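You operate a simulated robot arm through the tools that you are given. There is no shell and no other tool.

You are at the controls of a simulated robot arm. One attempt, no reset.

TASK
Wash the blue cage in the bath and return it to the mat.
Fine: the black brush works it clean and goes back in its cup.

It is judged by the outcome, as a careful person would: the job done as asked, and still so three seconds after it is handed in. It fails if anything else is knocked over, pushed out of place, dropped, spilled or broken.

THE ROBOT
A 7-joint arm with a two-finger parallel gripper, fixed in place. Base frame: the origin is on the floor under the middle of its stand, x ahead of it, y to its left, z up; the work surface is at about z = 850. Units: mm, degrees, N and s.
With the tool pointing down near the work surface it reaches from about 100 to 640 mm from the base axis. Its first joint turns from -66.0 to 66.0 degrees. Payload 1.57 kg.
The TCP is the grasp point between the finger pads, 30 mm short of the fingertips. In the tool frame z runs along the fingers and y along their closing line. Largest opening 80 mm; finger width 17, thickness 12; the body of the gripper, 40 by 82 mm, starts 80 mm behind the TCP.
Orientation is told as [roll, pitch, yaw] about the base's x, y, z axes, in that order, counted from this pose: with the fingers straight down and closing along the base's y, the tool's x points along the base's -x, its y along +y and its z along -z.

THE INTERFACE
- The arm moves only by the tool drive_tool. Its argument "commands" is a list of rows, each a list of 7 numbers: the shift along the base's x, y, z in mm, then the turn, a rotation vector about the base's x, y, z in degrees, then the finger opening in mm, from 0 to 80. In form: [[x, y, z, rx, ry, rz, claw], ...]. A call has 1 to 20 rows; each row shifts and turns the commanded pose from where the row before left it. Each row takes 0.2 s and may step no farther than 50 mm and 8.6 degrees from the row before; otherwise, or with a gripper value out of range, the whole call is refused. Where a pose cannot be reached the arm comes as near as it can. A force on the tool above 40 N (or 10 N above the force at the start of the call, whichever is more), or a blocked arm, ends the call early, and 0.2 s more pass. The fingers move at their own pace (about 72 mm/s each) and stop on an object; they squeeze with about 25 N. The grip force told is the motor's: it shows also when the fingers shut on nothing. Time passes only in rows, and 0.2 s behind the last, so rows that do not move let the fingers close. The reply holds the time, the measured pose of the TCP, the force on the tool along the base axes, the opening and the grip force, in the units named above and with some noise, with the torque about the TCP (base axes, N m) and any sound that the robot's microphone picked up.
- Cameras (640 x 400 px; columns grow to the right, rows downward): "scene" is fixed at [40.5, 409.5, 1437.5]; the picture's right is [-0.89, -0.45, 0.00], its down [-0.25, 0.50, -0.83] and it looks along [0.38, -0.74, -0.56] (base axes); focal length 300 px, centre (320, 200). "wrist" rides on the gripper at [72, -7, -122] in the tool frame; the picture's right is [0.09, 1.00, 0.00], its down [-0.84, 0.08, -0.54] and it looks along [-0.54, 0.05, 0.84] (tool axes); focal length 238 px, centre (320, 200).
- snapshot(camera): a new picture of that camera. It takes no simulated time.
- pixel_to_xyz(camera, pixels): there is no depth. For up to 12 entries [column, row, z] of the newest picture of that camera ("zoom" is the newest enlarged one), the place [x, y] in the base frame at which the ray of that pixel passes the height z, good to about 2 mm, but the place of the scene camera against the robot may be out by one fixed shift of up to 25 mm in any direction. It takes no simulated time.
- inspect(camera, box): a new picture of the part [left, top, right, bottom] of that camera's present view, enlarged. It takes no simulated time.
- hand_in(): hands the job in; it is judged then, once.

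Unless the task says otherwise, let go and move clear before handing in.

The tools are called after ">>>" as a command line: name --pt "numbers of a row" for each row, then --argument value for the rest, lists and objects as JSON in quotes. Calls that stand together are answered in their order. drive_tool: Moves the arm, as the interface text tells. Its arguments: {"type":"object","properties":{"commands":{"type":"array","items":{"type":"array","items":{"type":"number"}}}},"required":["commands"]} The other tools are called the same way: snapshot (camera) takes a picture; pixel_to_xyz (camera, pixels) gives the place at which the rays of pixels pass given heights; inspect (camera, box) takes an enlarged picture of a part of a camera's view; hand_in () hands the job in.

At the start:

```text
time_s: 0.0
eef_pos: [383.0, -59.4, 1244.8]
ee_rot: [0.0, 0.1, 0.1]
force: [0.8, -0.2, 0.9]
moment: [0.01, 0.03, -0.02]
opening: 80.1
gripper_force: 0.1
```

scene: 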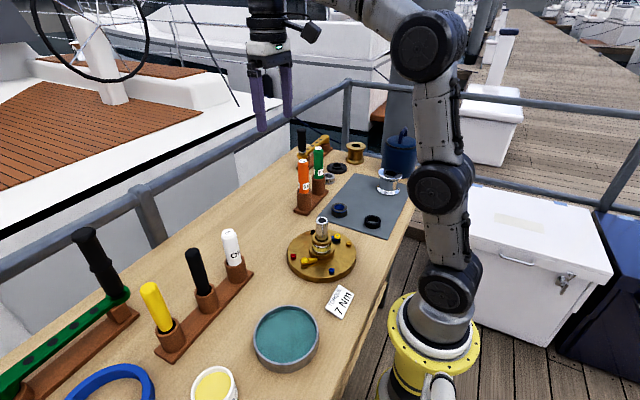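
wrist: 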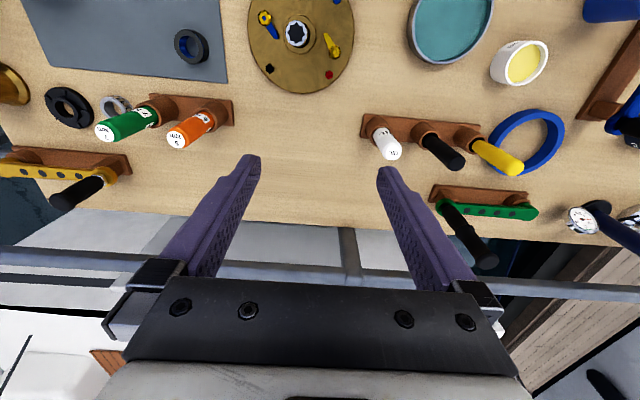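

The pictures show a teal bath at about (285,337), a grey mat with two small rings (340,210) and (372,221), and a three-cup rack with yellow, black and white handles. I'll look closer at each before moving.

>>> inspect --camera "scene" --box '[280, 120, 440, 250]'

>>> inspect --camera "scene" --box '[60, 210, 380, 400]'

>>> inspect --camera "wrist" --box '[0, 0, 240, 220]'

>>> inspect --camera "wrist" --box '[350, 0, 640, 220]'

```text
3.08 times, centred on (360, 185) of scene
```

zoom: 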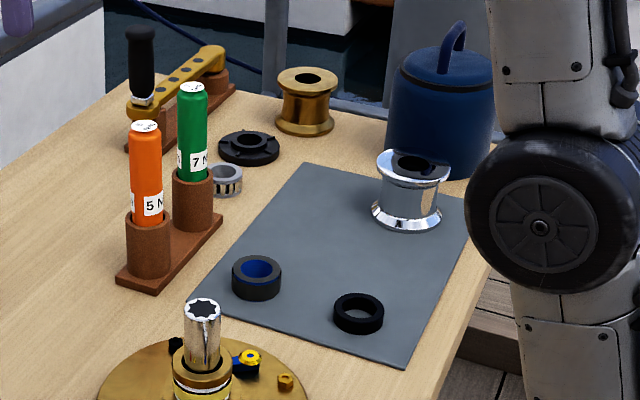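

```text
2.00 times, centred on (220, 305) of scene
```

zoom: 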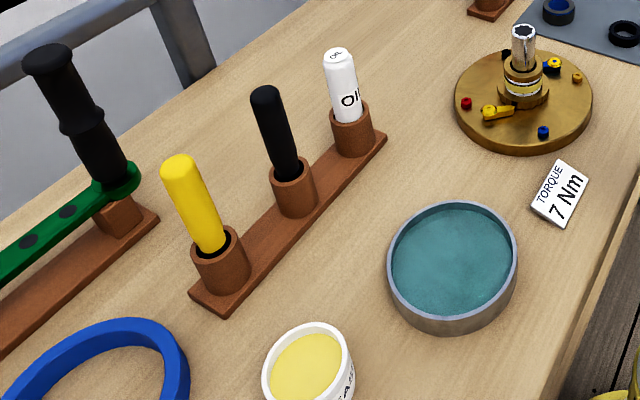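

```text
1.82 times, centred on (120, 110) of wrist
```

zoom: 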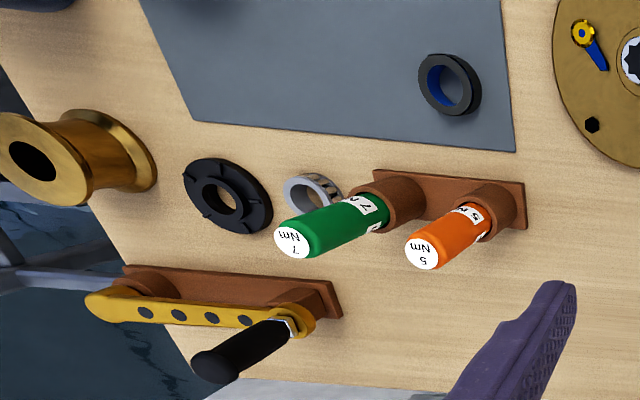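

```text
1.82 times, centred on (495, 110) of wrist
```

zoom: 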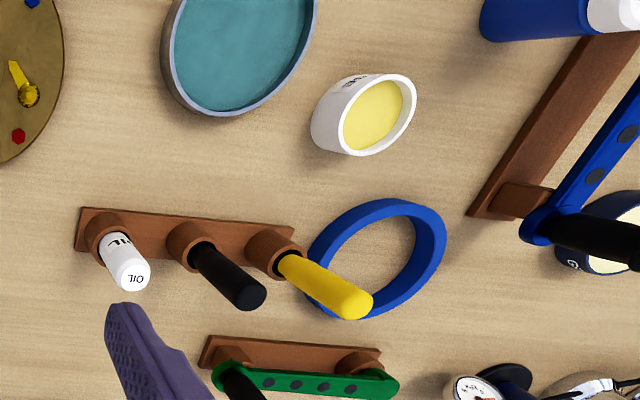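

The ring at wrist (190,46) has a blue bore under dark grime, which makes it the likely cage, and the black handle sits in the middle cup at wrist (425,132). I'll get coordinates for these points from both cameras.

>>> pixel_to_xyz --camera "wrist" --pixels '[[190, 46, 850], [190, 46, 865], [452, 25, 850], [452, 25, 880], [425, 132, 850], [425, 132, 890], [448, 158, 950], [298, 34, 900], [520, 62, 880], [365, 118, 850], [495, 140, 850], [227, 82, 850]]'

>>> pixel_to_xyz --camera "scene" --pixels '[[340, 210, 850], [340, 206, 865], [372, 222, 850], [285, 337, 880], [285, 337, 850], [206, 303, 890], [192, 254, 960], [322, 258, 860], [213, 387, 880], [234, 270, 890], [331, 217, 850], [389, 238, 850]]'

```text
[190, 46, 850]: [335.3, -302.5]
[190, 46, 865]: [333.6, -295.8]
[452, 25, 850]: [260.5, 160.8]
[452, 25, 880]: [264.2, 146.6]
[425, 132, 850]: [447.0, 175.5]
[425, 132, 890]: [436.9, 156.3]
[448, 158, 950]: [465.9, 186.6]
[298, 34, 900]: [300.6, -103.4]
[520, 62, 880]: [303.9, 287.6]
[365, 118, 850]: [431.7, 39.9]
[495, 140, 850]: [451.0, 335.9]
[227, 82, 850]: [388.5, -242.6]
```

```text
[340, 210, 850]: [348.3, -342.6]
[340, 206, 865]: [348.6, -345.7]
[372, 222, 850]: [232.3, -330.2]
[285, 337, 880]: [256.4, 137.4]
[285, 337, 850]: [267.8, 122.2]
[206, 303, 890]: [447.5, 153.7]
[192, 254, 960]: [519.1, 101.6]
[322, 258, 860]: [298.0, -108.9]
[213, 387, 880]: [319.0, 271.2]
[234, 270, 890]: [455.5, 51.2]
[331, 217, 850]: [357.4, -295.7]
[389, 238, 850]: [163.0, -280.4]
```

The wrist rays put the cage near (334,-298), the bath near (262,150) and the brush cup near (440,160). I'll move high over the mat for a closer look at the cage.

>>> drive_tool --pt "-10 -30 -20 0 0 0 80" --pt "-12 -34 -26 0 0 0 80" --pt "-12 -34 -28 0 0 0 80" --pt "-12 -34 -28 0 0 0 80" --pt "-12 -34 -28 0 0 0 80" --pt "-12 -34 -28 0 0 0 80" --pt "-13 -30 -27 0 0 0 80" --pt "0 0 0 0 0 0 80"

>>> snapshot --camera "wrist"

>>> snapshot --camera "scene"

```text
time_s: 1.8
eef_pos: [300.2, -288.9, 1059.4]
ee_rot: [-0.1, 0.0, 0.1]
force: [-0.3, -0.2, -1.0]
moment: [0.02, -0.01, 0.04]
opening: 80.2
gripper_force: 0.1
```

```text
taken
```

wrist: 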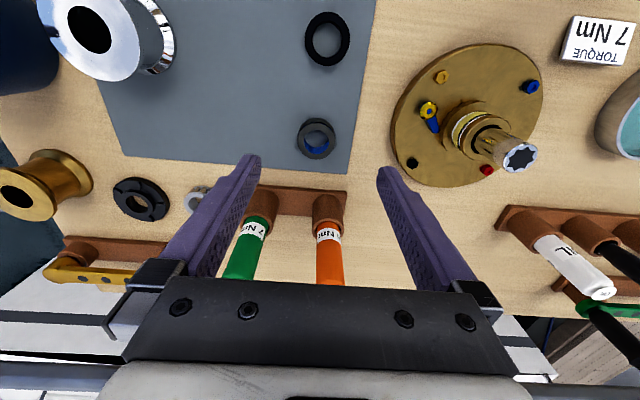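

```text
taken
```

scene: 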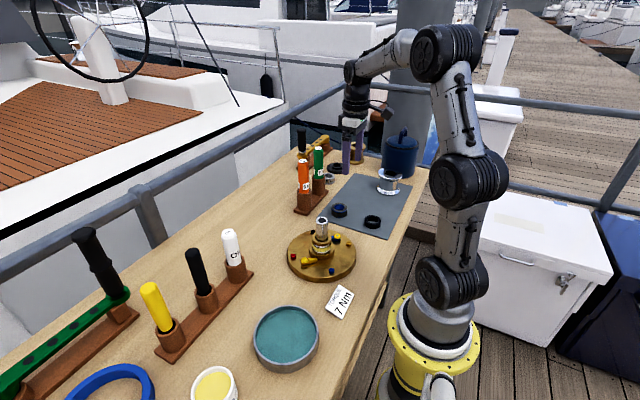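

>>> inspect --camera "wrist" --box '[270, 0, 390, 180]'

>>> pixel_to_xyz --camera "wrist" --pixels '[[316, 138, 850], [316, 138, 870], [296, 138, 870], [336, 138, 870], [316, 118, 870], [316, 158, 855], [327, 40, 850], [375, 0, 850], [348, 175, 850], [120, 157, 850], [330, 195, 850]]'

```text
2.22 times, centred on (330, 90) of wrist
```

zoom: 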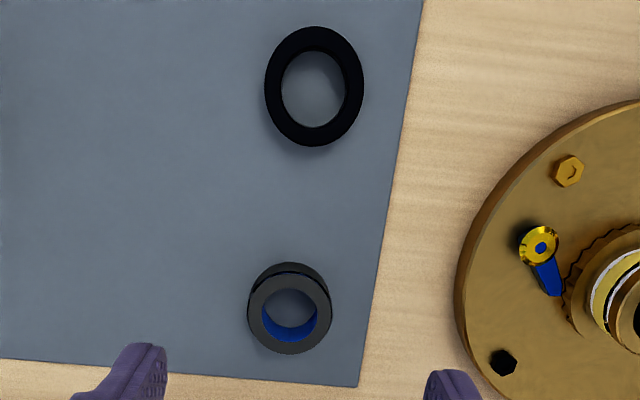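

```text
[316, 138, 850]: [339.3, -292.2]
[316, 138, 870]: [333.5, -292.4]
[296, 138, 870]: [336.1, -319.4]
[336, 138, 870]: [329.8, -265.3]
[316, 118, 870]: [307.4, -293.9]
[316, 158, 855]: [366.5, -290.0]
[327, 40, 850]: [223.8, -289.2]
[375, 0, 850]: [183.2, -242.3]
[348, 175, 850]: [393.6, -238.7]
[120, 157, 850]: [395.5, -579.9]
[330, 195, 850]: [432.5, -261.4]
```

The zoomed wrist view shows the cage at (316,138): about 52 mm across, with a grime-dark rim over a blue bore, resting near (336,-292). Next I'll look over the bath and brush cup from the same height.

>>> drive_tool --pt "0 30 5 0 0 0 80" --pt "-5 45 5 0 0 0 80" --pt "-5 45 0 0 0 0 80" --pt "-5 45 0 0 0 0 80" --pt "-5 45 0 0 0 0 80" --pt "-5 45 0 0 0 0 80" --pt "-5 45 0 0 0 0 80" --pt "-5 45 0 0 0 0 80" --pt "-5 45 0 0 0 0 80" --pt "-10 40 0 0 0 0 80" --pt "0 0 0 0 0 0 80"

>>> snapshot --camera "wrist"

```text
time_s: 4.2
eef_pos: [249.0, 141.4, 1071.0]
ee_rot: [-0.1, 0.0, -0.1]
force: [-0.1, -0.5, -0.6]
moment: [0.01, -0.01, -0.02]
opening: 79.9
gripper_force: 0.0
```

```text
taken
```

wrist: 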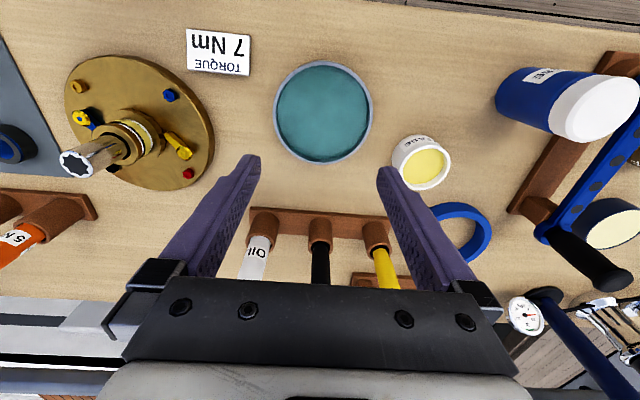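

>>> inspect --camera "wrist" --box '[230, 40, 470, 190]'

>>> pixel_to_xyz --camera "wrist" --pixels '[[273, 113, 880], [373, 113, 880], [323, 62, 880], [323, 163, 880], [323, 112, 880], [323, 112, 850], [320, 214, 850], [320, 217, 890], [264, 210, 890], [376, 222, 890], [418, 165, 880], [250, 58, 850]]'

```text
2.67 times, centred on (350, 115) of wrist
```

zoom: 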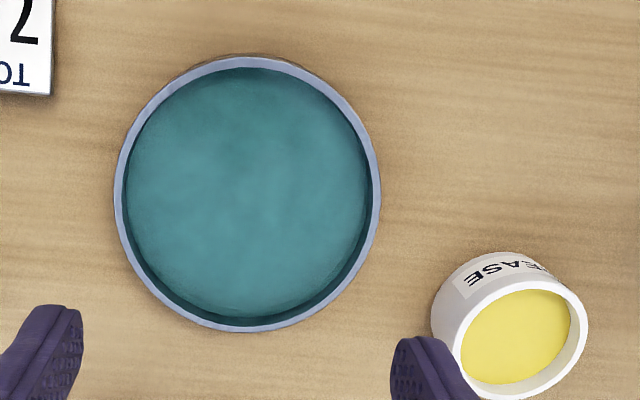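

```text
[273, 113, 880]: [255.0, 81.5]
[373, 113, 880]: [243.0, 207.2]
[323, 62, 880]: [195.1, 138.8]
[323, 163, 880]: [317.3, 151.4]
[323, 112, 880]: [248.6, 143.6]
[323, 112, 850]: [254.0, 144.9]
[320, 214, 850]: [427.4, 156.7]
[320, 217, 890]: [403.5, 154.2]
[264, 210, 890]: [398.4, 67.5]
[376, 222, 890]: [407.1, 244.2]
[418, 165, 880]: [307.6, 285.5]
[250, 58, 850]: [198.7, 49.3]
```

The bath at wrist (323,112) is about 125 mm across and centred near (252,145), with its liquid just below the rim. I'll move over the brush rack to measure the black brush.

>>> drive_tool --pt "40 5 0 0 0 0 80" --pt "40 5 0 0 0 0 80" --pt "30 5 0 0 0 0 80" --pt "0 0 0 0 0 0 80"

>>> snapshot --camera "wrist"

>>> inspect --camera "wrist" --box '[220, 100, 420, 240]'

>>> inspect --camera "scene" --box '[130, 220, 270, 370]'

```text
time_s: 5.2
eef_pos: [361.7, 153.9, 1070.6]
ee_rot: [0.0, 0.0, 0.0]
force: [-0.6, 0.4, -0.2]
moment: [0.01, 0.01, 0.02]
opening: 80.0
gripper_force: 0.2
```

```text
taken
```

wrist: 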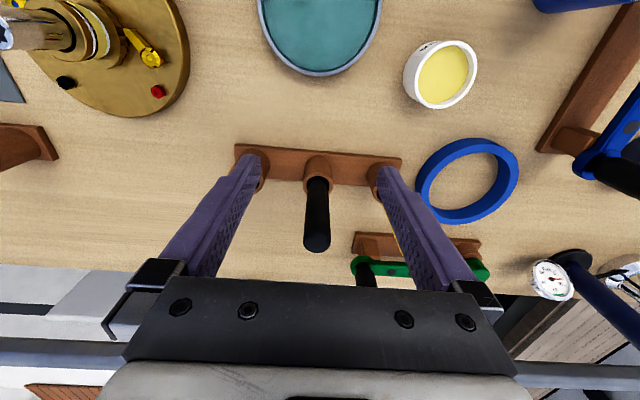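

```text
2.86 times, centred on (320, 170) of wrist
```

zoom: 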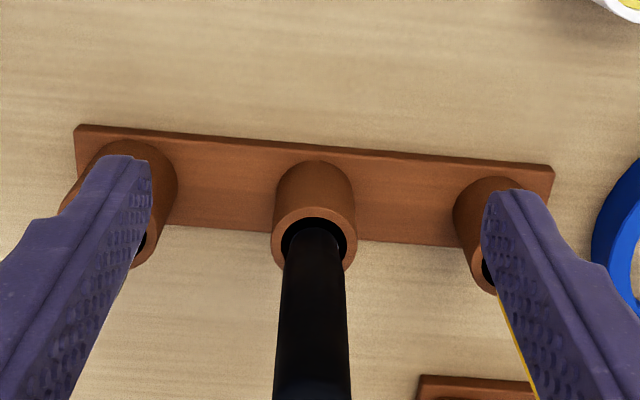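

```text
2.67 times, centred on (200, 295) of scene
```

zoom: 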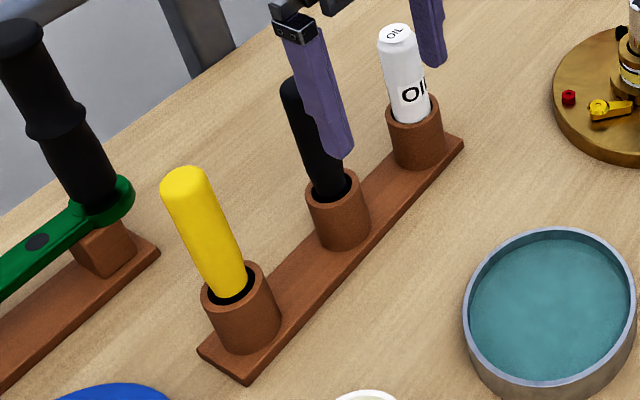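

The black brush stands upright in the middle cup, with its cup rim at (318,183) and its top end near (316,246). I'll triangulate these points at several heights.

>>> pixel_to_xyz --camera "wrist" --pixels '[[318.3, 183.3, 880], [318.3, 183.3, 890], [318.3, 183.3, 900], [316.5, 246, 950], [316.5, 246, 970], [316.5, 246, 990], [318, 166, 858], [304, 183, 890], [333, 183, 890], [265, 172, 890], [370, 190, 890]]'

>>> snapshot --camera "scene"

```text
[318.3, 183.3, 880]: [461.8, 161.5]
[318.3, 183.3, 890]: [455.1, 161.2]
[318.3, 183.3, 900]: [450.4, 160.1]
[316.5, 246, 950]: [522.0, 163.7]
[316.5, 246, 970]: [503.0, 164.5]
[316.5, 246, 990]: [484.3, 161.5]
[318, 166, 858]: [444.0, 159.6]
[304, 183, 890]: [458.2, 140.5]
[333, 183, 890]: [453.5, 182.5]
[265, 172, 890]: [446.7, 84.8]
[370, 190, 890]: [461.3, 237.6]
```

```text
taken
```

scene: 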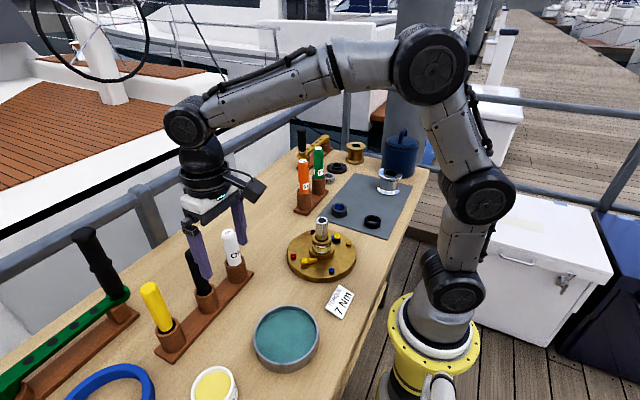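

At the cup's base position (x≈445) these rays suggest a tall brush with its top near z≈1030. I'll check that against the scene camera ray through (190,250).

>>> pixel_to_xyz --camera "scene" --pixels '[[190, 251, 980], [190, 251, 1000], [190, 251, 1020], [190, 251, 1040], [204, 291, 890], [204, 291, 900], [204, 291, 910], [204, 291, 920], [208, 309, 855], [285, 337, 885]]'

>>> inspect --camera "scene" --box '[160, 220, 260, 320]'

```text
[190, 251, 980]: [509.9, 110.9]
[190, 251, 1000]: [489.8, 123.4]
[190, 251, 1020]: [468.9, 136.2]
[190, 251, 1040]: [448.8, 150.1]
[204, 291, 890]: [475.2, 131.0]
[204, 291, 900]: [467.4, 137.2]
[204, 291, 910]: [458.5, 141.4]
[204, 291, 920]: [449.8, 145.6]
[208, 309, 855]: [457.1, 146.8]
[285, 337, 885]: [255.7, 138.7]
```

```text
4.00 times, centred on (210, 270) of scene
```

zoom: 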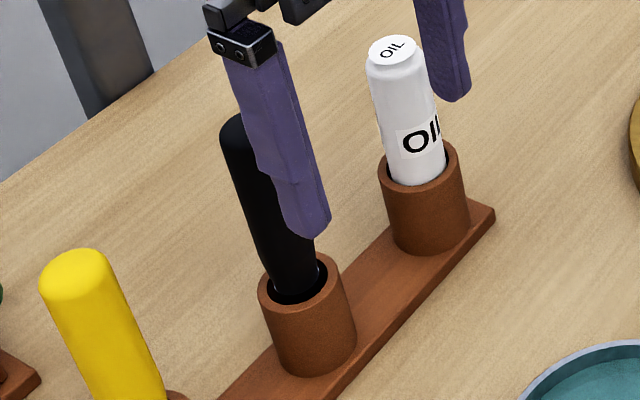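

Both cameras agree that the brush top is near z≈1030 and the cup rim near 908, with the brush axis near (444,158). I'll fetch the cage first, going back over the mat and dropping lower to measure it.

>>> drive_tool --pt "-26 -5 5 0 0 0 80" --pt "-26 -40 0 0 0 0 80" --pt "0 -45 0 0 0 0 80" --pt "0 -45 0 0 0 0 80" --pt "0 -45 0 0 0 0 80" --pt "0 -45 0 0 0 0 80" --pt "0 -45 0 0 0 0 80" --pt "0 -45 0 0 0 0 80" --pt "0 -45 0 0 0 0 80" --pt "0 -45 -10 0 0 0 80" --pt "0 -41 -25 0 0 0 80" --pt "0 0 -30 0 0 0 80" --pt "0 0 -30 0 0 0 80" --pt "0 0 -20 0 0 0 80" --pt "0 0 0 0 0 0 80"

>>> snapshot --camera "wrist"

>>> inspect --camera "wrist" --box '[220, 60, 420, 185]'

```text
time_s: 8.4
eef_pos: [307.6, -290.2, 960.0]
ee_rot: [0.1, 0.0, 0.0]
force: [-1.0, -0.5, -0.4]
moment: [-0.03, 0.02, 0.0]
opening: 80.0
gripper_force: 0.1
```

```text
taken
```

wrist: 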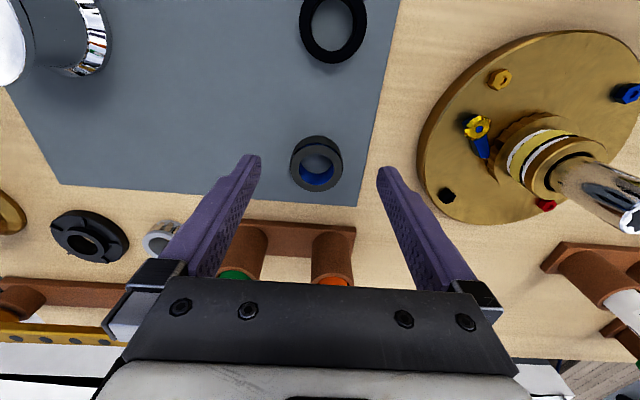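

```text
3.20 times, centred on (320, 122) of wrist
```

zoom: 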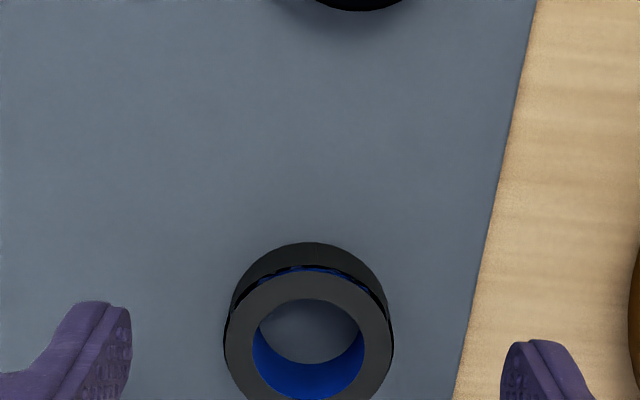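

The cage at (316,164) now reads as a spool with dark upper and lower rims and a blue body between. I'll compute its height and diameter from the rim edges.

>>> pixel_to_xyz --camera "wrist" --pixels '[[316.2, 135.4, 851], [316.2, 143.9, 868], [316.2, 143.9, 872], [316.2, 143.9, 876], [316.2, 143.9, 880], [290, 166, 872], [343, 166, 872], [290, 166, 878], [343, 166, 878], [316.5, 164.5, 872], [360, 206, 850], [396, 0, 850]]'

>>> inspect --camera "wrist" --box '[270, 120, 370, 200]'

```text
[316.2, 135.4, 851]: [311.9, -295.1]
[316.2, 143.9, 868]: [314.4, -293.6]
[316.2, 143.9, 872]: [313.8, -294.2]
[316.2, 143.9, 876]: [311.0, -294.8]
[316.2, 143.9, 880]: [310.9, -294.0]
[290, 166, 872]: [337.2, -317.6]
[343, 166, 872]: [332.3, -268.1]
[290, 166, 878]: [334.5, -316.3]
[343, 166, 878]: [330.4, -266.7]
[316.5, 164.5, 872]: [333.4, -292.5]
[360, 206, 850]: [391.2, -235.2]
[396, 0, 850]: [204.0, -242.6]
```

```text
5.00 times, centred on (320, 160) of wrist
```

zoom: 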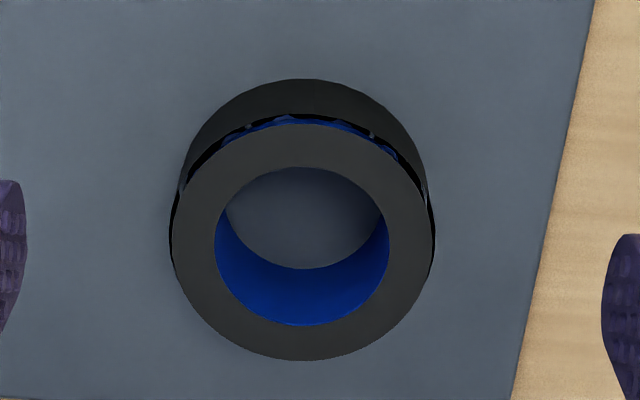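

The edges give a cage about 50 mm across and 25 mm tall, centred near (335.5,-292.5), with grime on top and around the outside. I'll centre over it and lower the open fingers to straddle it.

>>> drive_tool --pt "14 -1 0 0 0 0 80" --pt "14 -1.3 0 0 0 0 80" --pt "0 0 -15 0 0 0 80" --pt "0 0 -15 0 0 0 80" --pt "0 0 -10 0 0 0 80" --pt "0 0 0 0 0 0 80"

>>> snapshot --camera "wrist"

>>> inspect --camera "scene" --box '[280, 140, 420, 250]'

```text
time_s: 9.8
eef_pos: [336.7, -292.4, 919.6]
ee_rot: [0.0, 0.0, -0.1]
force: [0.2, 0.3, 0.0]
moment: [0.0, 0.01, -0.01]
opening: 79.9
gripper_force: 0.2
```

```text
taken
```

wrist: 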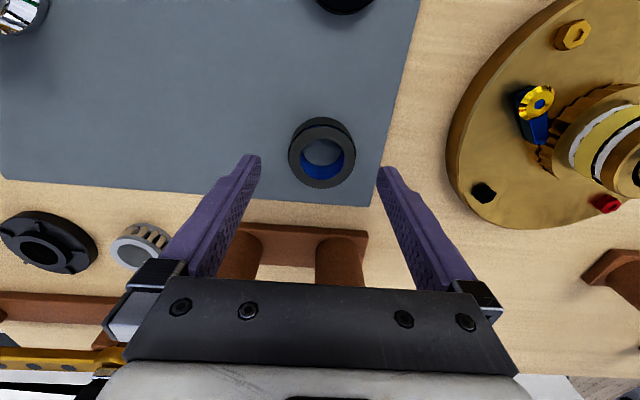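

```text
3.64 times, centred on (350, 195) of scene
```

zoom: 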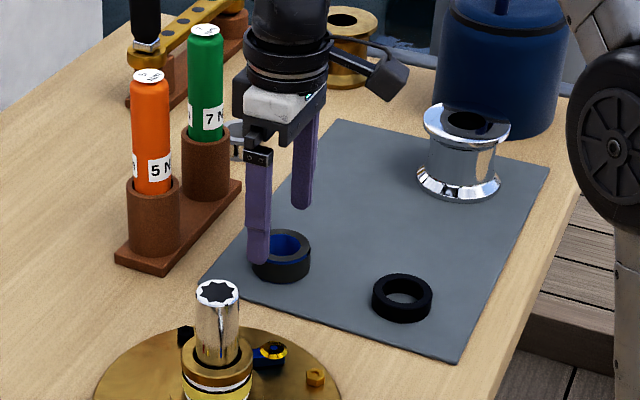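

The cage top now sits at (322,157) between the fingers with clear space on both sides. I'll confirm its centre from this nearer view before descending.

>>> pixel_to_xyz --camera "wrist" --pixels '[[289, 157, 876], [356, 157, 876], [322, 127, 876], [322, 188, 876], [322, 157, 876], [322, 117, 851]]'

>>> inspect --camera "wrist" --box '[270, 100, 370, 200]'

```text
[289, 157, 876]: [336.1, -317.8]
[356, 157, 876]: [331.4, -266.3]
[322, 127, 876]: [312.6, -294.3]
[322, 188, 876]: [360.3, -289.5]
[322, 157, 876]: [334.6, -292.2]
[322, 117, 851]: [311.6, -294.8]
```

```text
4.00 times, centred on (320, 150) of wrist
```

zoom: 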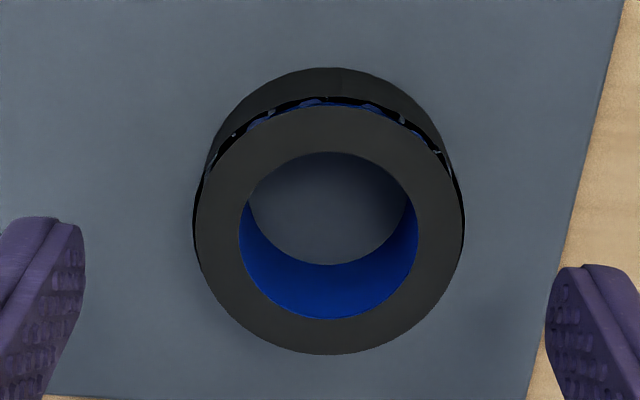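

The centre confirms at about (336,-292), directly under the tool. I'll go down to z≈884 and close on it.

>>> drive_tool --pt "0 0 -12 0 0 0 80" --pt "0 0 -12 0 0 0 80" --pt "0 0 -10 0 0 0 80" --pt "0 0 0 0 0 0 80" --pt "0 0 0 0 0 0 66" --pt "0 0 0 0 0 0 56" --pt "0 0 0 0 0 0 44" --pt "0 0 0 0 0 0 40" --pt "0 0 0 0 0 0 40"

>>> snapshot --camera "wrist"

>>> inspect --camera "scene" --box '[280, 140, 420, 250]'

```text
time_s: 11.8
eef_pos: [336.3, -292.9, 885.6]
ee_rot: [0.1, 0.0, 0.0]
force: [-0.5, 1.4, 1.2]
moment: [0.06, 0.05, -0.02]
opening: 44.7
gripper_force: 25.1
```

```text
taken
```

wrist: 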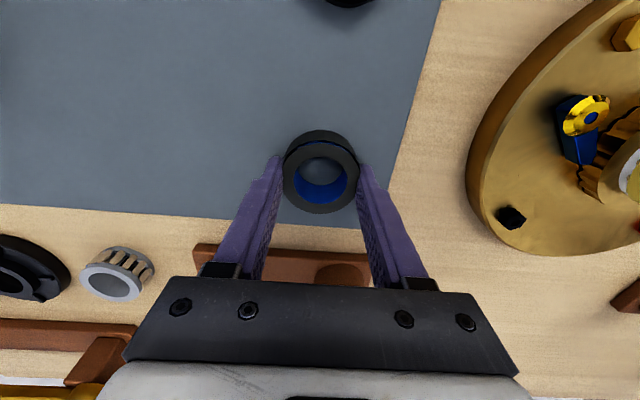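

```text
3.64 times, centred on (350, 195) of scene
```

zoom: 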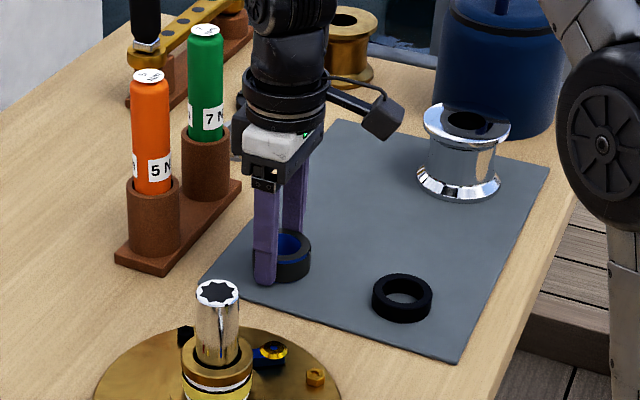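

The fingers stopped at 44.7 mm with 25 N of grip, so they have the cage. I'll check where it sits in the grip, then lift it slightly to test the hold.

>>> pixel_to_xyz --camera "wrist" --pixels '[[283, 178, 876], [358, 178, 876], [320, 145, 876], [320, 214, 876], [320, 178, 876]]'

>>> inspect --camera "wrist" --box '[260, 120, 380, 220]'

```text
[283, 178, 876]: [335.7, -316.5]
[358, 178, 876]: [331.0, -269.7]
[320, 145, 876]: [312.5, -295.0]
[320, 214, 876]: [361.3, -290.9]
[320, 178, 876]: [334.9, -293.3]
```

```text
4.00 times, centred on (320, 170) of wrist
```

zoom: 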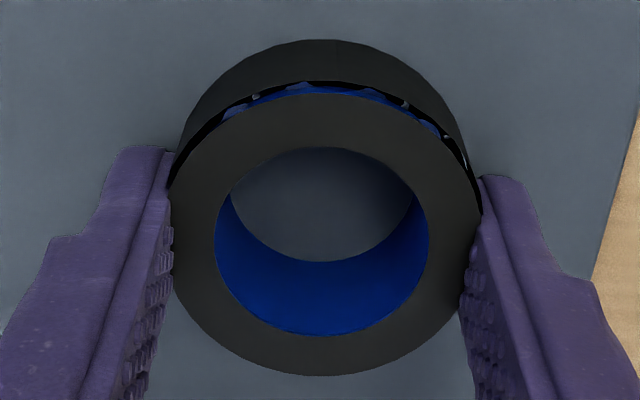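

The cage is centred in the grip with good contact on both pads. I'll lift it slowly, then carry it high over the winch to the bath.

>>> drive_tool --pt "0 0 8 0 0 0 40" --pt "0 0 20 0 0 0 40" --pt "0 0 40 0 0 0 40" --pt "0 0 45 0 0 0 40" --pt "0 0 45 0 0 0 40" --pt "0 0 36 0 0 0 40" --pt "0 0 0 0 0 0 40"

>>> snapshot --camera "wrist"

>>> snapshot --camera "scene"

```text
time_s: 13.4
eef_pos: [335.1, -292.3, 1079.9]
ee_rot: [0.0, -0.1, 0.0]
force: [0.5, 0.2, -0.4]
moment: [-0.03, 0.0, 0.01]
opening: 44.6
gripper_force: 24.5
```

```text
taken
```

wrist: 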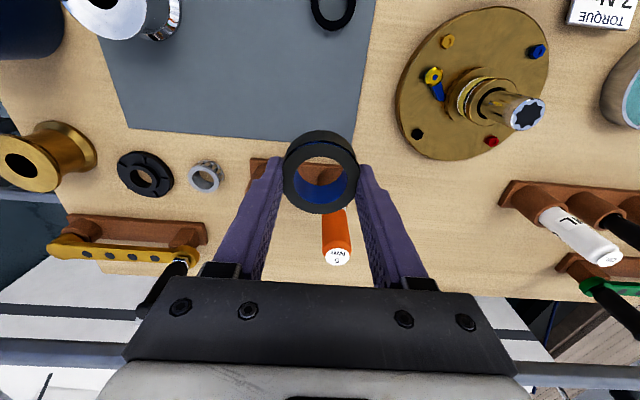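

```text
taken
```

scene: 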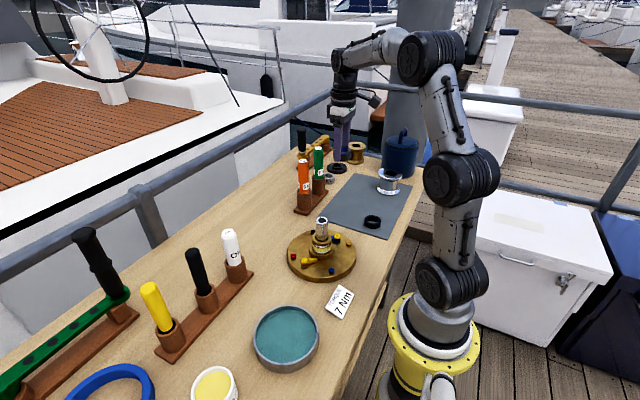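

The cage is held firmly at (320,180) in the wrist view and its place on the mat is empty. I'll carry it across at z≈1080 to above the bath.

>>> drive_tool --pt "-3 20 0 0 0 0 40" --pt "-8 40 0 0 0 0 40" --pt "-9 45 0 0 0 0 40" --pt "-9 45 0 0 0 0 40" --pt "-9 45 0 0 0 0 40" --pt "-9 45 0 0 0 0 40" --pt "-9 45 0 0 0 0 40" --pt "-9 45 0 0 0 0 40" --pt "-9 45 0 0 0 0 40" --pt "-6 40 0 0 0 0 40" --pt "-3 22 0 0 0 0 40" --pt "0 0 0 0 0 0 40"

>>> snapshot --camera "wrist"

>>> inspect --camera "wrist" --box '[240, 40, 400, 170]'

>>> snapshot --camera "scene"

```text
time_s: 16.0
eef_pos: [254.8, 143.7, 1080.3]
ee_rot: [0.0, -0.1, 0.0]
force: [0.0, 0.1, -1.2]
moment: [0.0, 0.02, -0.04]
opening: 44.8
gripper_force: 25.1
```

```text
taken
```

wrist: 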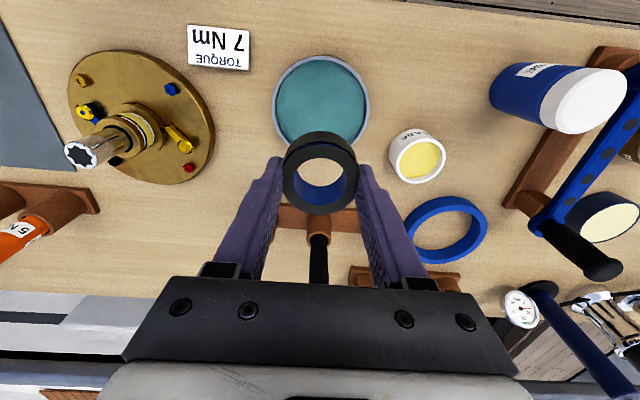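

```text
3.08 times, centred on (320, 105) of wrist
```

zoom: 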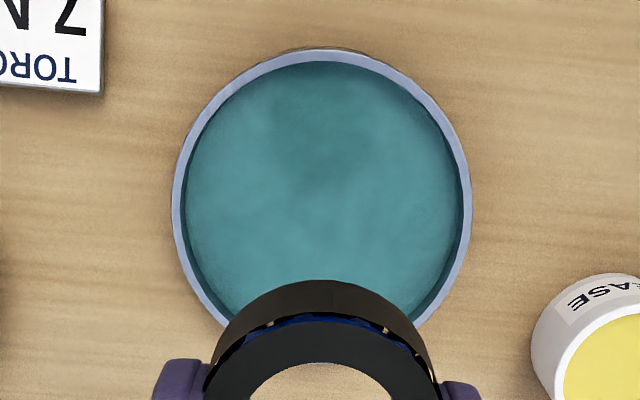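

```text
taken
```

scene: 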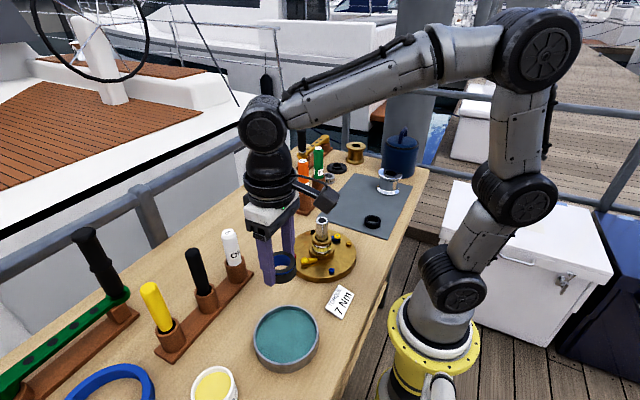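

The bath rim spans about (272,105) to (369,105) with its near edge at (320,56). I'll compute the rim centre before lowering.

>>> pixel_to_xyz --camera "wrist" --pixels '[[271.9, 105, 885], [369.1, 105, 885], [320.5, 55.9, 885], [320.5, 105, 885], [271.9, 105, 895], [369.1, 105, 895], [320.5, 55.9, 895], [271.9, 105, 875], [369.1, 105, 875], [320.5, 55.9, 875]]'

>>> inspect --camera "scene" --box '[240, 290, 340, 380]'

```text
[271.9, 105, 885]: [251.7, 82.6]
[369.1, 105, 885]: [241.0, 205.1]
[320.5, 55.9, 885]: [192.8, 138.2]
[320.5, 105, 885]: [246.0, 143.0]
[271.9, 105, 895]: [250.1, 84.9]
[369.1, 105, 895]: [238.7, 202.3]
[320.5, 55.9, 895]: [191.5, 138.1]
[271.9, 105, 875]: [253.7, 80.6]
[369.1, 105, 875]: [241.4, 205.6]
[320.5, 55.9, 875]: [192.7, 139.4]
```

```text
4.44 times, centred on (290, 335) of scene
```

zoom: 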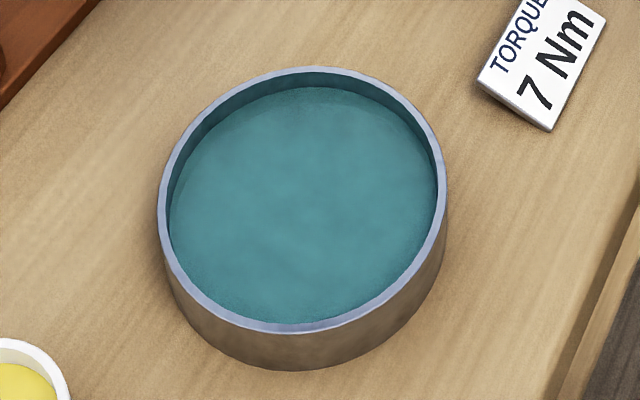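

The bath centre works out to about (254,144.5), which is right under the tool. I'll lower the cage into the liquid, slowing near the floor.

>>> drive_tool --pt "0 1 -30 0 0 0 40" --pt "0 0 -40 0 0 0 40" --pt "0 0 -40 0 0 0 40" --pt "0 0 -35 0 0 0 40" --pt "0 0 -15 0 0 0 40" --pt "0 0 -12 0 0 0 40" --pt "0 0 -6 0 0 0 40" --pt "0 0 0 0 0 0 40"

>>> snapshot --camera "wrist"

>>> inspect --camera "scene" --box '[220, 250, 360, 380]'

```text
time_s: 17.8
eef_pos: [252.9, 144.3, 900.9]
ee_rot: [0.0, 0.1, -0.1]
force: [0.5, 0.7, -0.6]
moment: [0.03, 0.0, 0.0]
opening: 44.7
gripper_force: 25.0
```

```text
taken
```

wrist: 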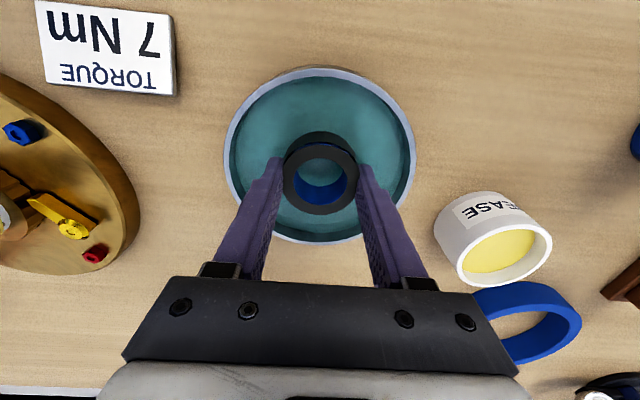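

```text
3.08 times, centred on (290, 315) of scene
```

zoom: 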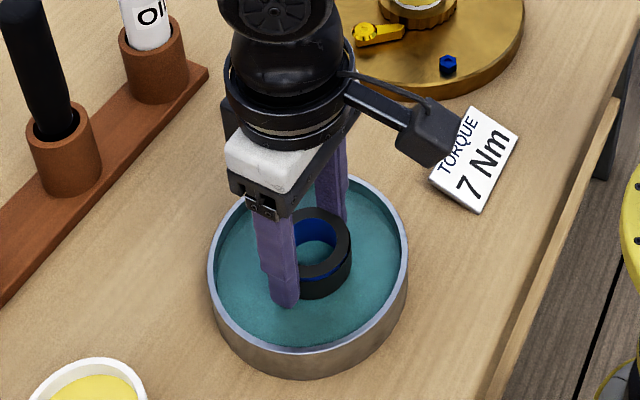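

The cage is inside the rim and partly in the liquid, with no contact force yet at z≈901. I'll lower in small steps until I feel the floor.

>>> drive_tool --pt "0 0 -4 0 0 0 40" --pt "0 0 -3 0 0 0 40" --pt "0 0 -2 0 0 0 40" --pt "0 0 0 0 0 0 40"

```text
time_s: 18.8
eef_pos: [253.1, 144.7, 893.4]
ee_rot: [0.0, 0.1, 0.0]
force: [-0.2, 0.9, -0.3]
moment: [-0.01, 0.02, -0.01]
opening: 44.7
gripper_force: 24.8
```

There's still no contact at z≈893. I'll go down another few millimetres.

>>> drive_tool --pt "0 0 -2 0 0 0 40" --pt "0 0 0 0 0 0 40"

>>> drive_tool --pt "0 0 -1.5 0 0 0 40" --pt "0 0 0 0 0 0 40"

```text
time_s: 19.4
eef_pos: [253.2, 144.8, 890.9]
ee_rot: [-0.1, 0.1, 0.0]
force: [-0.2, -0.2, -0.8]
moment: [-0.03, 0.02, 0.03]
opening: 44.7
gripper_force: 24.5
```

```text
time_s: 20.0
eef_pos: [253.3, 145.4, 888.9]
ee_rot: [0.1, 0.0, 0.0]
force: [0.8, -0.8, -1.1]
moment: [0.0, -0.03, -0.01]
opening: 44.7
gripper_force: 24.7
```

>>> drive_tool --pt "0 0 -1.5 0 0 0 40" --pt "0 0 0 0 0 0 40"

>>> inspect --camera "wrist" --box '[210, 40, 430, 240]'

>>> inspect --camera "scene" --box '[240, 290, 340, 380]'

```text
time_s: 20.6
eef_pos: [253.0, 143.9, 888.2]
ee_rot: [0.0, 0.0, -0.1]
force: [-1.1, -0.1, -1.5]
moment: [-0.02, 0.0, 0.02]
opening: 44.7
gripper_force: 25.1
```

```text
2.00 times, centred on (320, 140) of wrist
```

zoom: 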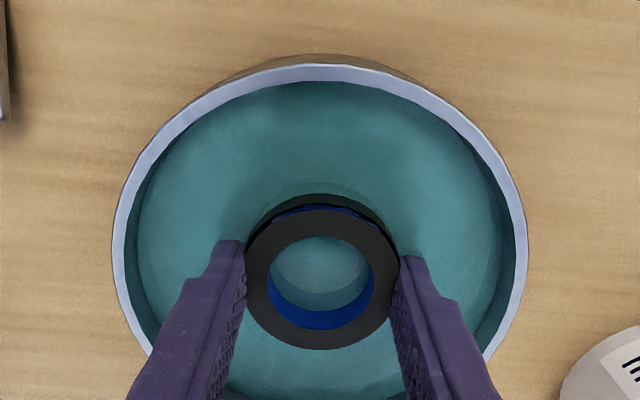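

```text
4.44 times, centred on (290, 335) of scene
```

zoom: 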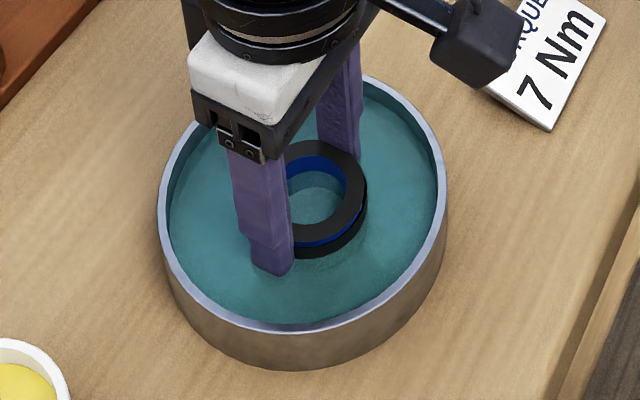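

The top rim still shows above the liquid and the force is within noise at z≈888. I'll keep stepping down a millimetre at a time.

>>> drive_tool --pt "0 0 -1.2 0 0 0 40" --pt "0 0 0 0 0 0 40"

>>> drive_tool --pt "0 0 -1.2 0 0 0 40" --pt "0 0 0 0 0 0 40"

```text
time_s: 21.2
eef_pos: [252.6, 145.6, 886.4]
ee_rot: [0.0, -0.1, 0.1]
force: [-8.1, -3.2, 22.4]
moment: [-0.1, 0.25, -0.03]
opening: 44.6
gripper_force: 25.1
```

```text
time_s: 21.8
eef_pos: [253.9, 145.0, 886.2]
ee_rot: [0.1, -0.1, 0.1]
force: [-6.4, -4.1, 24.7]
moment: [-0.31, 0.15, -0.03]
opening: 44.9
gripper_force: 24.9
```

The floor is felt at z≈886.4 with about 22 N upward. I'll relieve the load by 1.5 mm and open gently to 60 mm to release the cage.

>>> drive_tool --pt "0 0 1.2 0 0 0 40" --pt "0 0 0.3 0 0 0 40" --pt "0 0 0 0 0 0 48" --pt "0 0 0 0 0 0 56" --pt "0 0 0 0 0 0 62" --pt "0 0 0 0 0 0 62"

>>> inspect --camera "wrist" --box '[210, 40, 430, 240]'

```text
time_s: 23.2
eef_pos: [253.7, 145.3, 887.5]
ee_rot: [0.0, 0.0, 0.0]
force: [0.0, 0.2, 0.2]
moment: [-0.02, -0.01, 0.02]
opening: 62.2
gripper_force: 0.1
```

```text
2.00 times, centred on (320, 140) of wrist
```

zoom: 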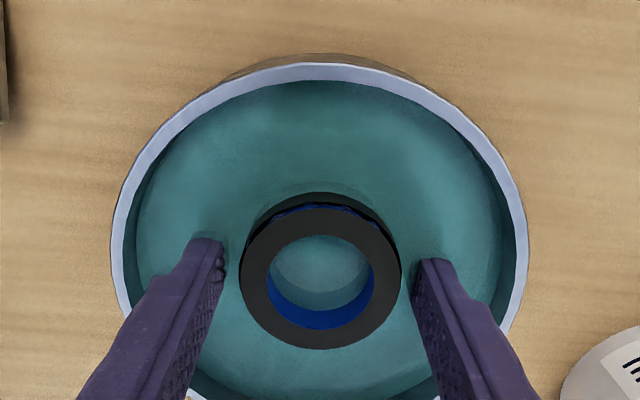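

The cage sits free in the bath at about (320,140), with both fingers clear of it. I'll rise straight up and move over the black brush to measure its axis.

>>> drive_tool --pt "0 0 10 0 0 0 62" --pt "0 0 30 0 0 0 62" --pt "0 0 45 0 0 0 62" --pt "0 0 48 0 0 0 62" --pt "0 0 48 0 0 0 62" --pt "0 0 48 0 0 0 62" --pt "30 3 5 0 0 0 62" --pt "45 4 0 0 0 0 62" --pt "45 4 0 0 0 0 62" --pt "27 4 0 0 0 0 62" --pt "0 0 0 0 0 0 62"

>>> snapshot --camera "wrist"

>>> inspect --camera "wrist" --box '[240, 120, 400, 260]'

>>> inspect --camera "scene" --box '[240, 290, 340, 380]'

```text
time_s: 25.6
eef_pos: [399.9, 160.4, 1121.6]
ee_rot: [0.0, 0.1, 0.1]
force: [0.9, 1.0, 0.0]
moment: [0.01, -0.03, -0.03]
opening: 62.1
gripper_force: 0.1
```

```text
taken
```

wrist: 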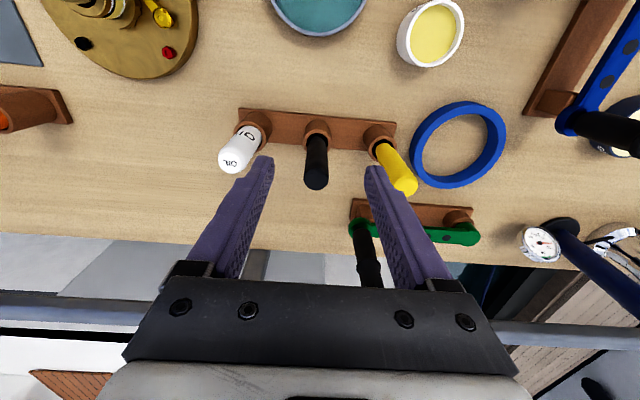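

```text
2.86 times, centred on (320, 190) of wrist
```

zoom: 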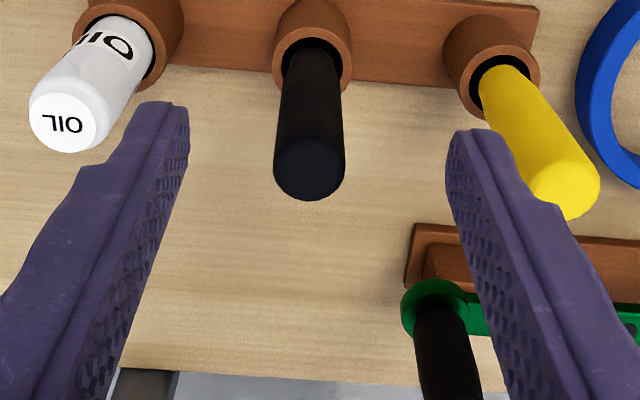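

```text
4.44 times, centred on (290, 335) of scene
```

zoom: 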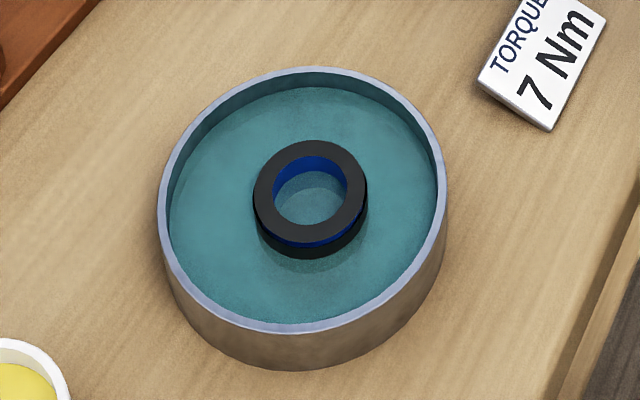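

The brush top disc is at about (316.5,179) and its cup rim at (317.5,142). I'll find the heights at which these line up on a vertical axis.

>>> pixel_to_xyz --camera "wrist" --pixels '[[316.5, 178.8, 1000], [316.5, 178.8, 1010], [316.5, 178.8, 1020], [316.5, 178.8, 1030], [316.5, 178.8, 1040], [317.5, 141.7, 895], [317.5, 141.7, 905], [317.5, 141.7, 915], [304.6, 178, 1020], [328.5, 178, 1020], [240, 168, 980], [410, 188, 1030]]'

```text
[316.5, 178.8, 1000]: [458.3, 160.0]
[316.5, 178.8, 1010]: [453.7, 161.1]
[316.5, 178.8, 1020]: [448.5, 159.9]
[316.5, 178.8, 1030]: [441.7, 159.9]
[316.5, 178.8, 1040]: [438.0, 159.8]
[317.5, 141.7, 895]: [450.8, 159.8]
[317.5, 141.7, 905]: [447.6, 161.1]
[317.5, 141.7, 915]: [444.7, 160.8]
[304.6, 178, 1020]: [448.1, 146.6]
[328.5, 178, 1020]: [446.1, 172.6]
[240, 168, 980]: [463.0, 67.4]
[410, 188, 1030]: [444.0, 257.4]
```

The brush axis comes out near (447,160), with a handle about 26 mm in diameter and its top near 1030–1040. I'll centre over it, drop slightly and check the alignment.

>>> drive_tool --pt "25 0 0 0 0 0 58" --pt "21 0 0 0 0 0 58" --pt "0 0 -20 0 0 0 58" --pt "0 0 -15 0 0 0 58" --pt "0 0 0 0 0 0 58"

>>> snapshot --camera "wrist"

>>> inspect --camera "scene" --box '[130, 190, 270, 320]'

```text
time_s: 26.8
eef_pos: [446.1, 159.3, 1084.5]
ee_rot: [0.0, 0.1, 0.1]
force: [0.0, 0.3, -1.1]
moment: [0.01, 0.01, 0.01]
opening: 57.9
gripper_force: 0.0
```

```text
taken
```

wrist: 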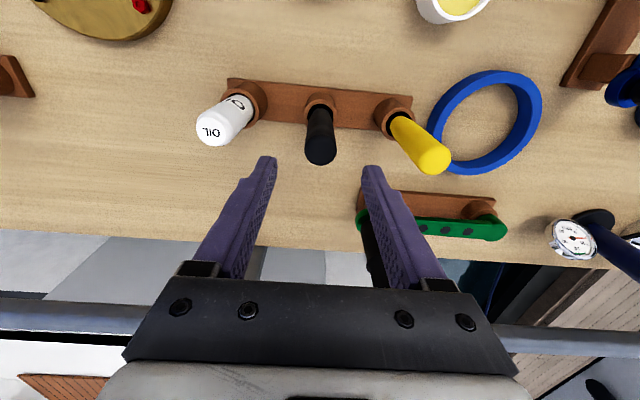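

```text
3.08 times, centred on (200, 255) of scene
```

zoom: 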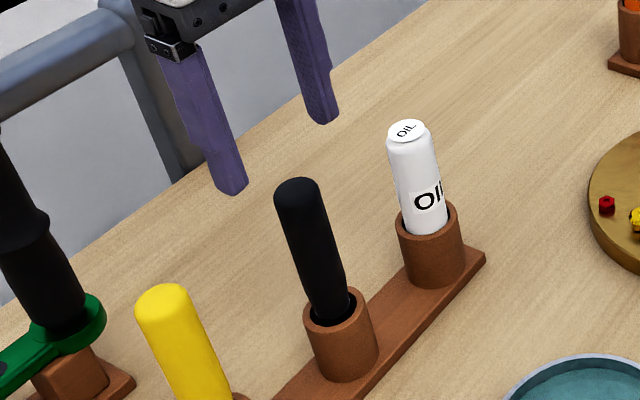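

The brush top is at about (320,151) and nearly on the tool axis. I'll zoom in to fix the remaining x offset before descending.

>>> inspect --camera "wrist" --box '[270, 80, 370, 180]'

```text
4.00 times, centred on (320, 130) of wrist
```

zoom: 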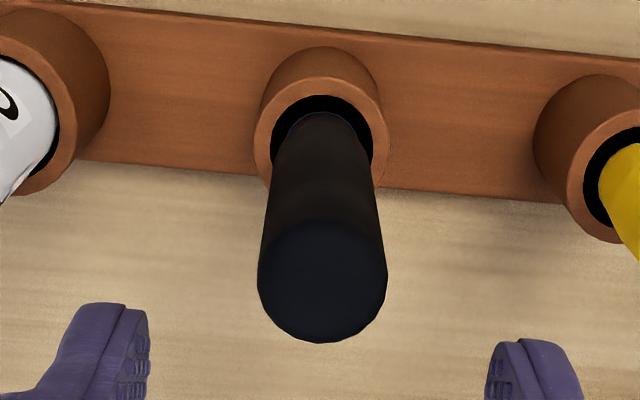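

The cup rim projects to (320,116) and the brush top to (320.5,150), which puts the axis about 1.5 mm nearer the base than the tool. I'll shift by that and lower around the handle.

>>> drive_tool --pt "-1.5 0.5 -20 0 0 0 58" --pt "0 0 -20 0 0 0 58" --pt "0 0 -20 0 0 0 58" --pt "0 0 -20 0 0 0 58" --pt "0 0 -18 0 0 0 58" --pt "0 0 -10 0 0 0 58" --pt "0 0 0 0 0 0 58"

>>> snapshot --camera "wrist"

>>> inspect --camera "scene" --box '[130, 190, 270, 320]'

```text
time_s: 28.4
eef_pos: [444.9, 160.0, 979.2]
ee_rot: [0.0, 0.0, 0.0]
force: [0.5, 0.4, 0.2]
moment: [-0.01, -0.02, 0.0]
opening: 57.8
gripper_force: 0.0
```

```text
taken
```

wrist: 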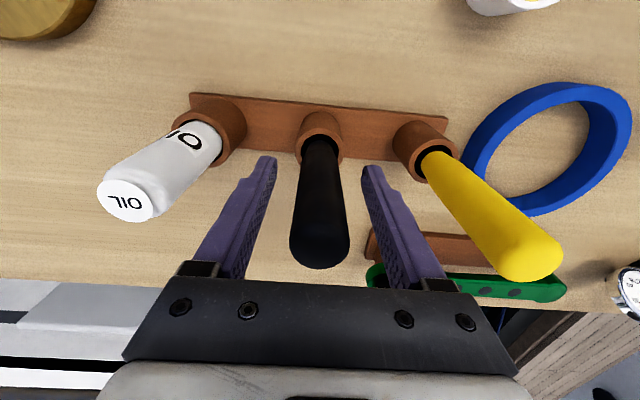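

```text
3.08 times, centred on (200, 255) of scene
```

zoom: 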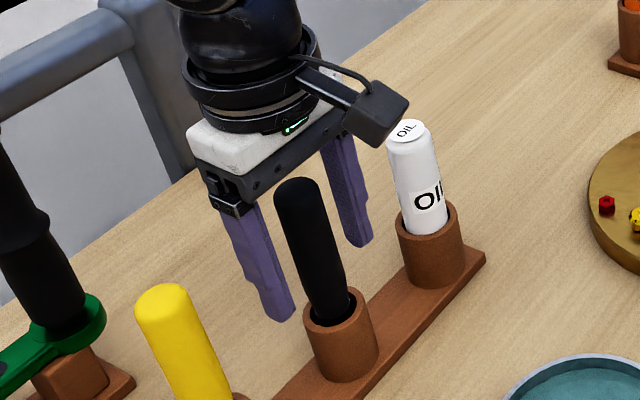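

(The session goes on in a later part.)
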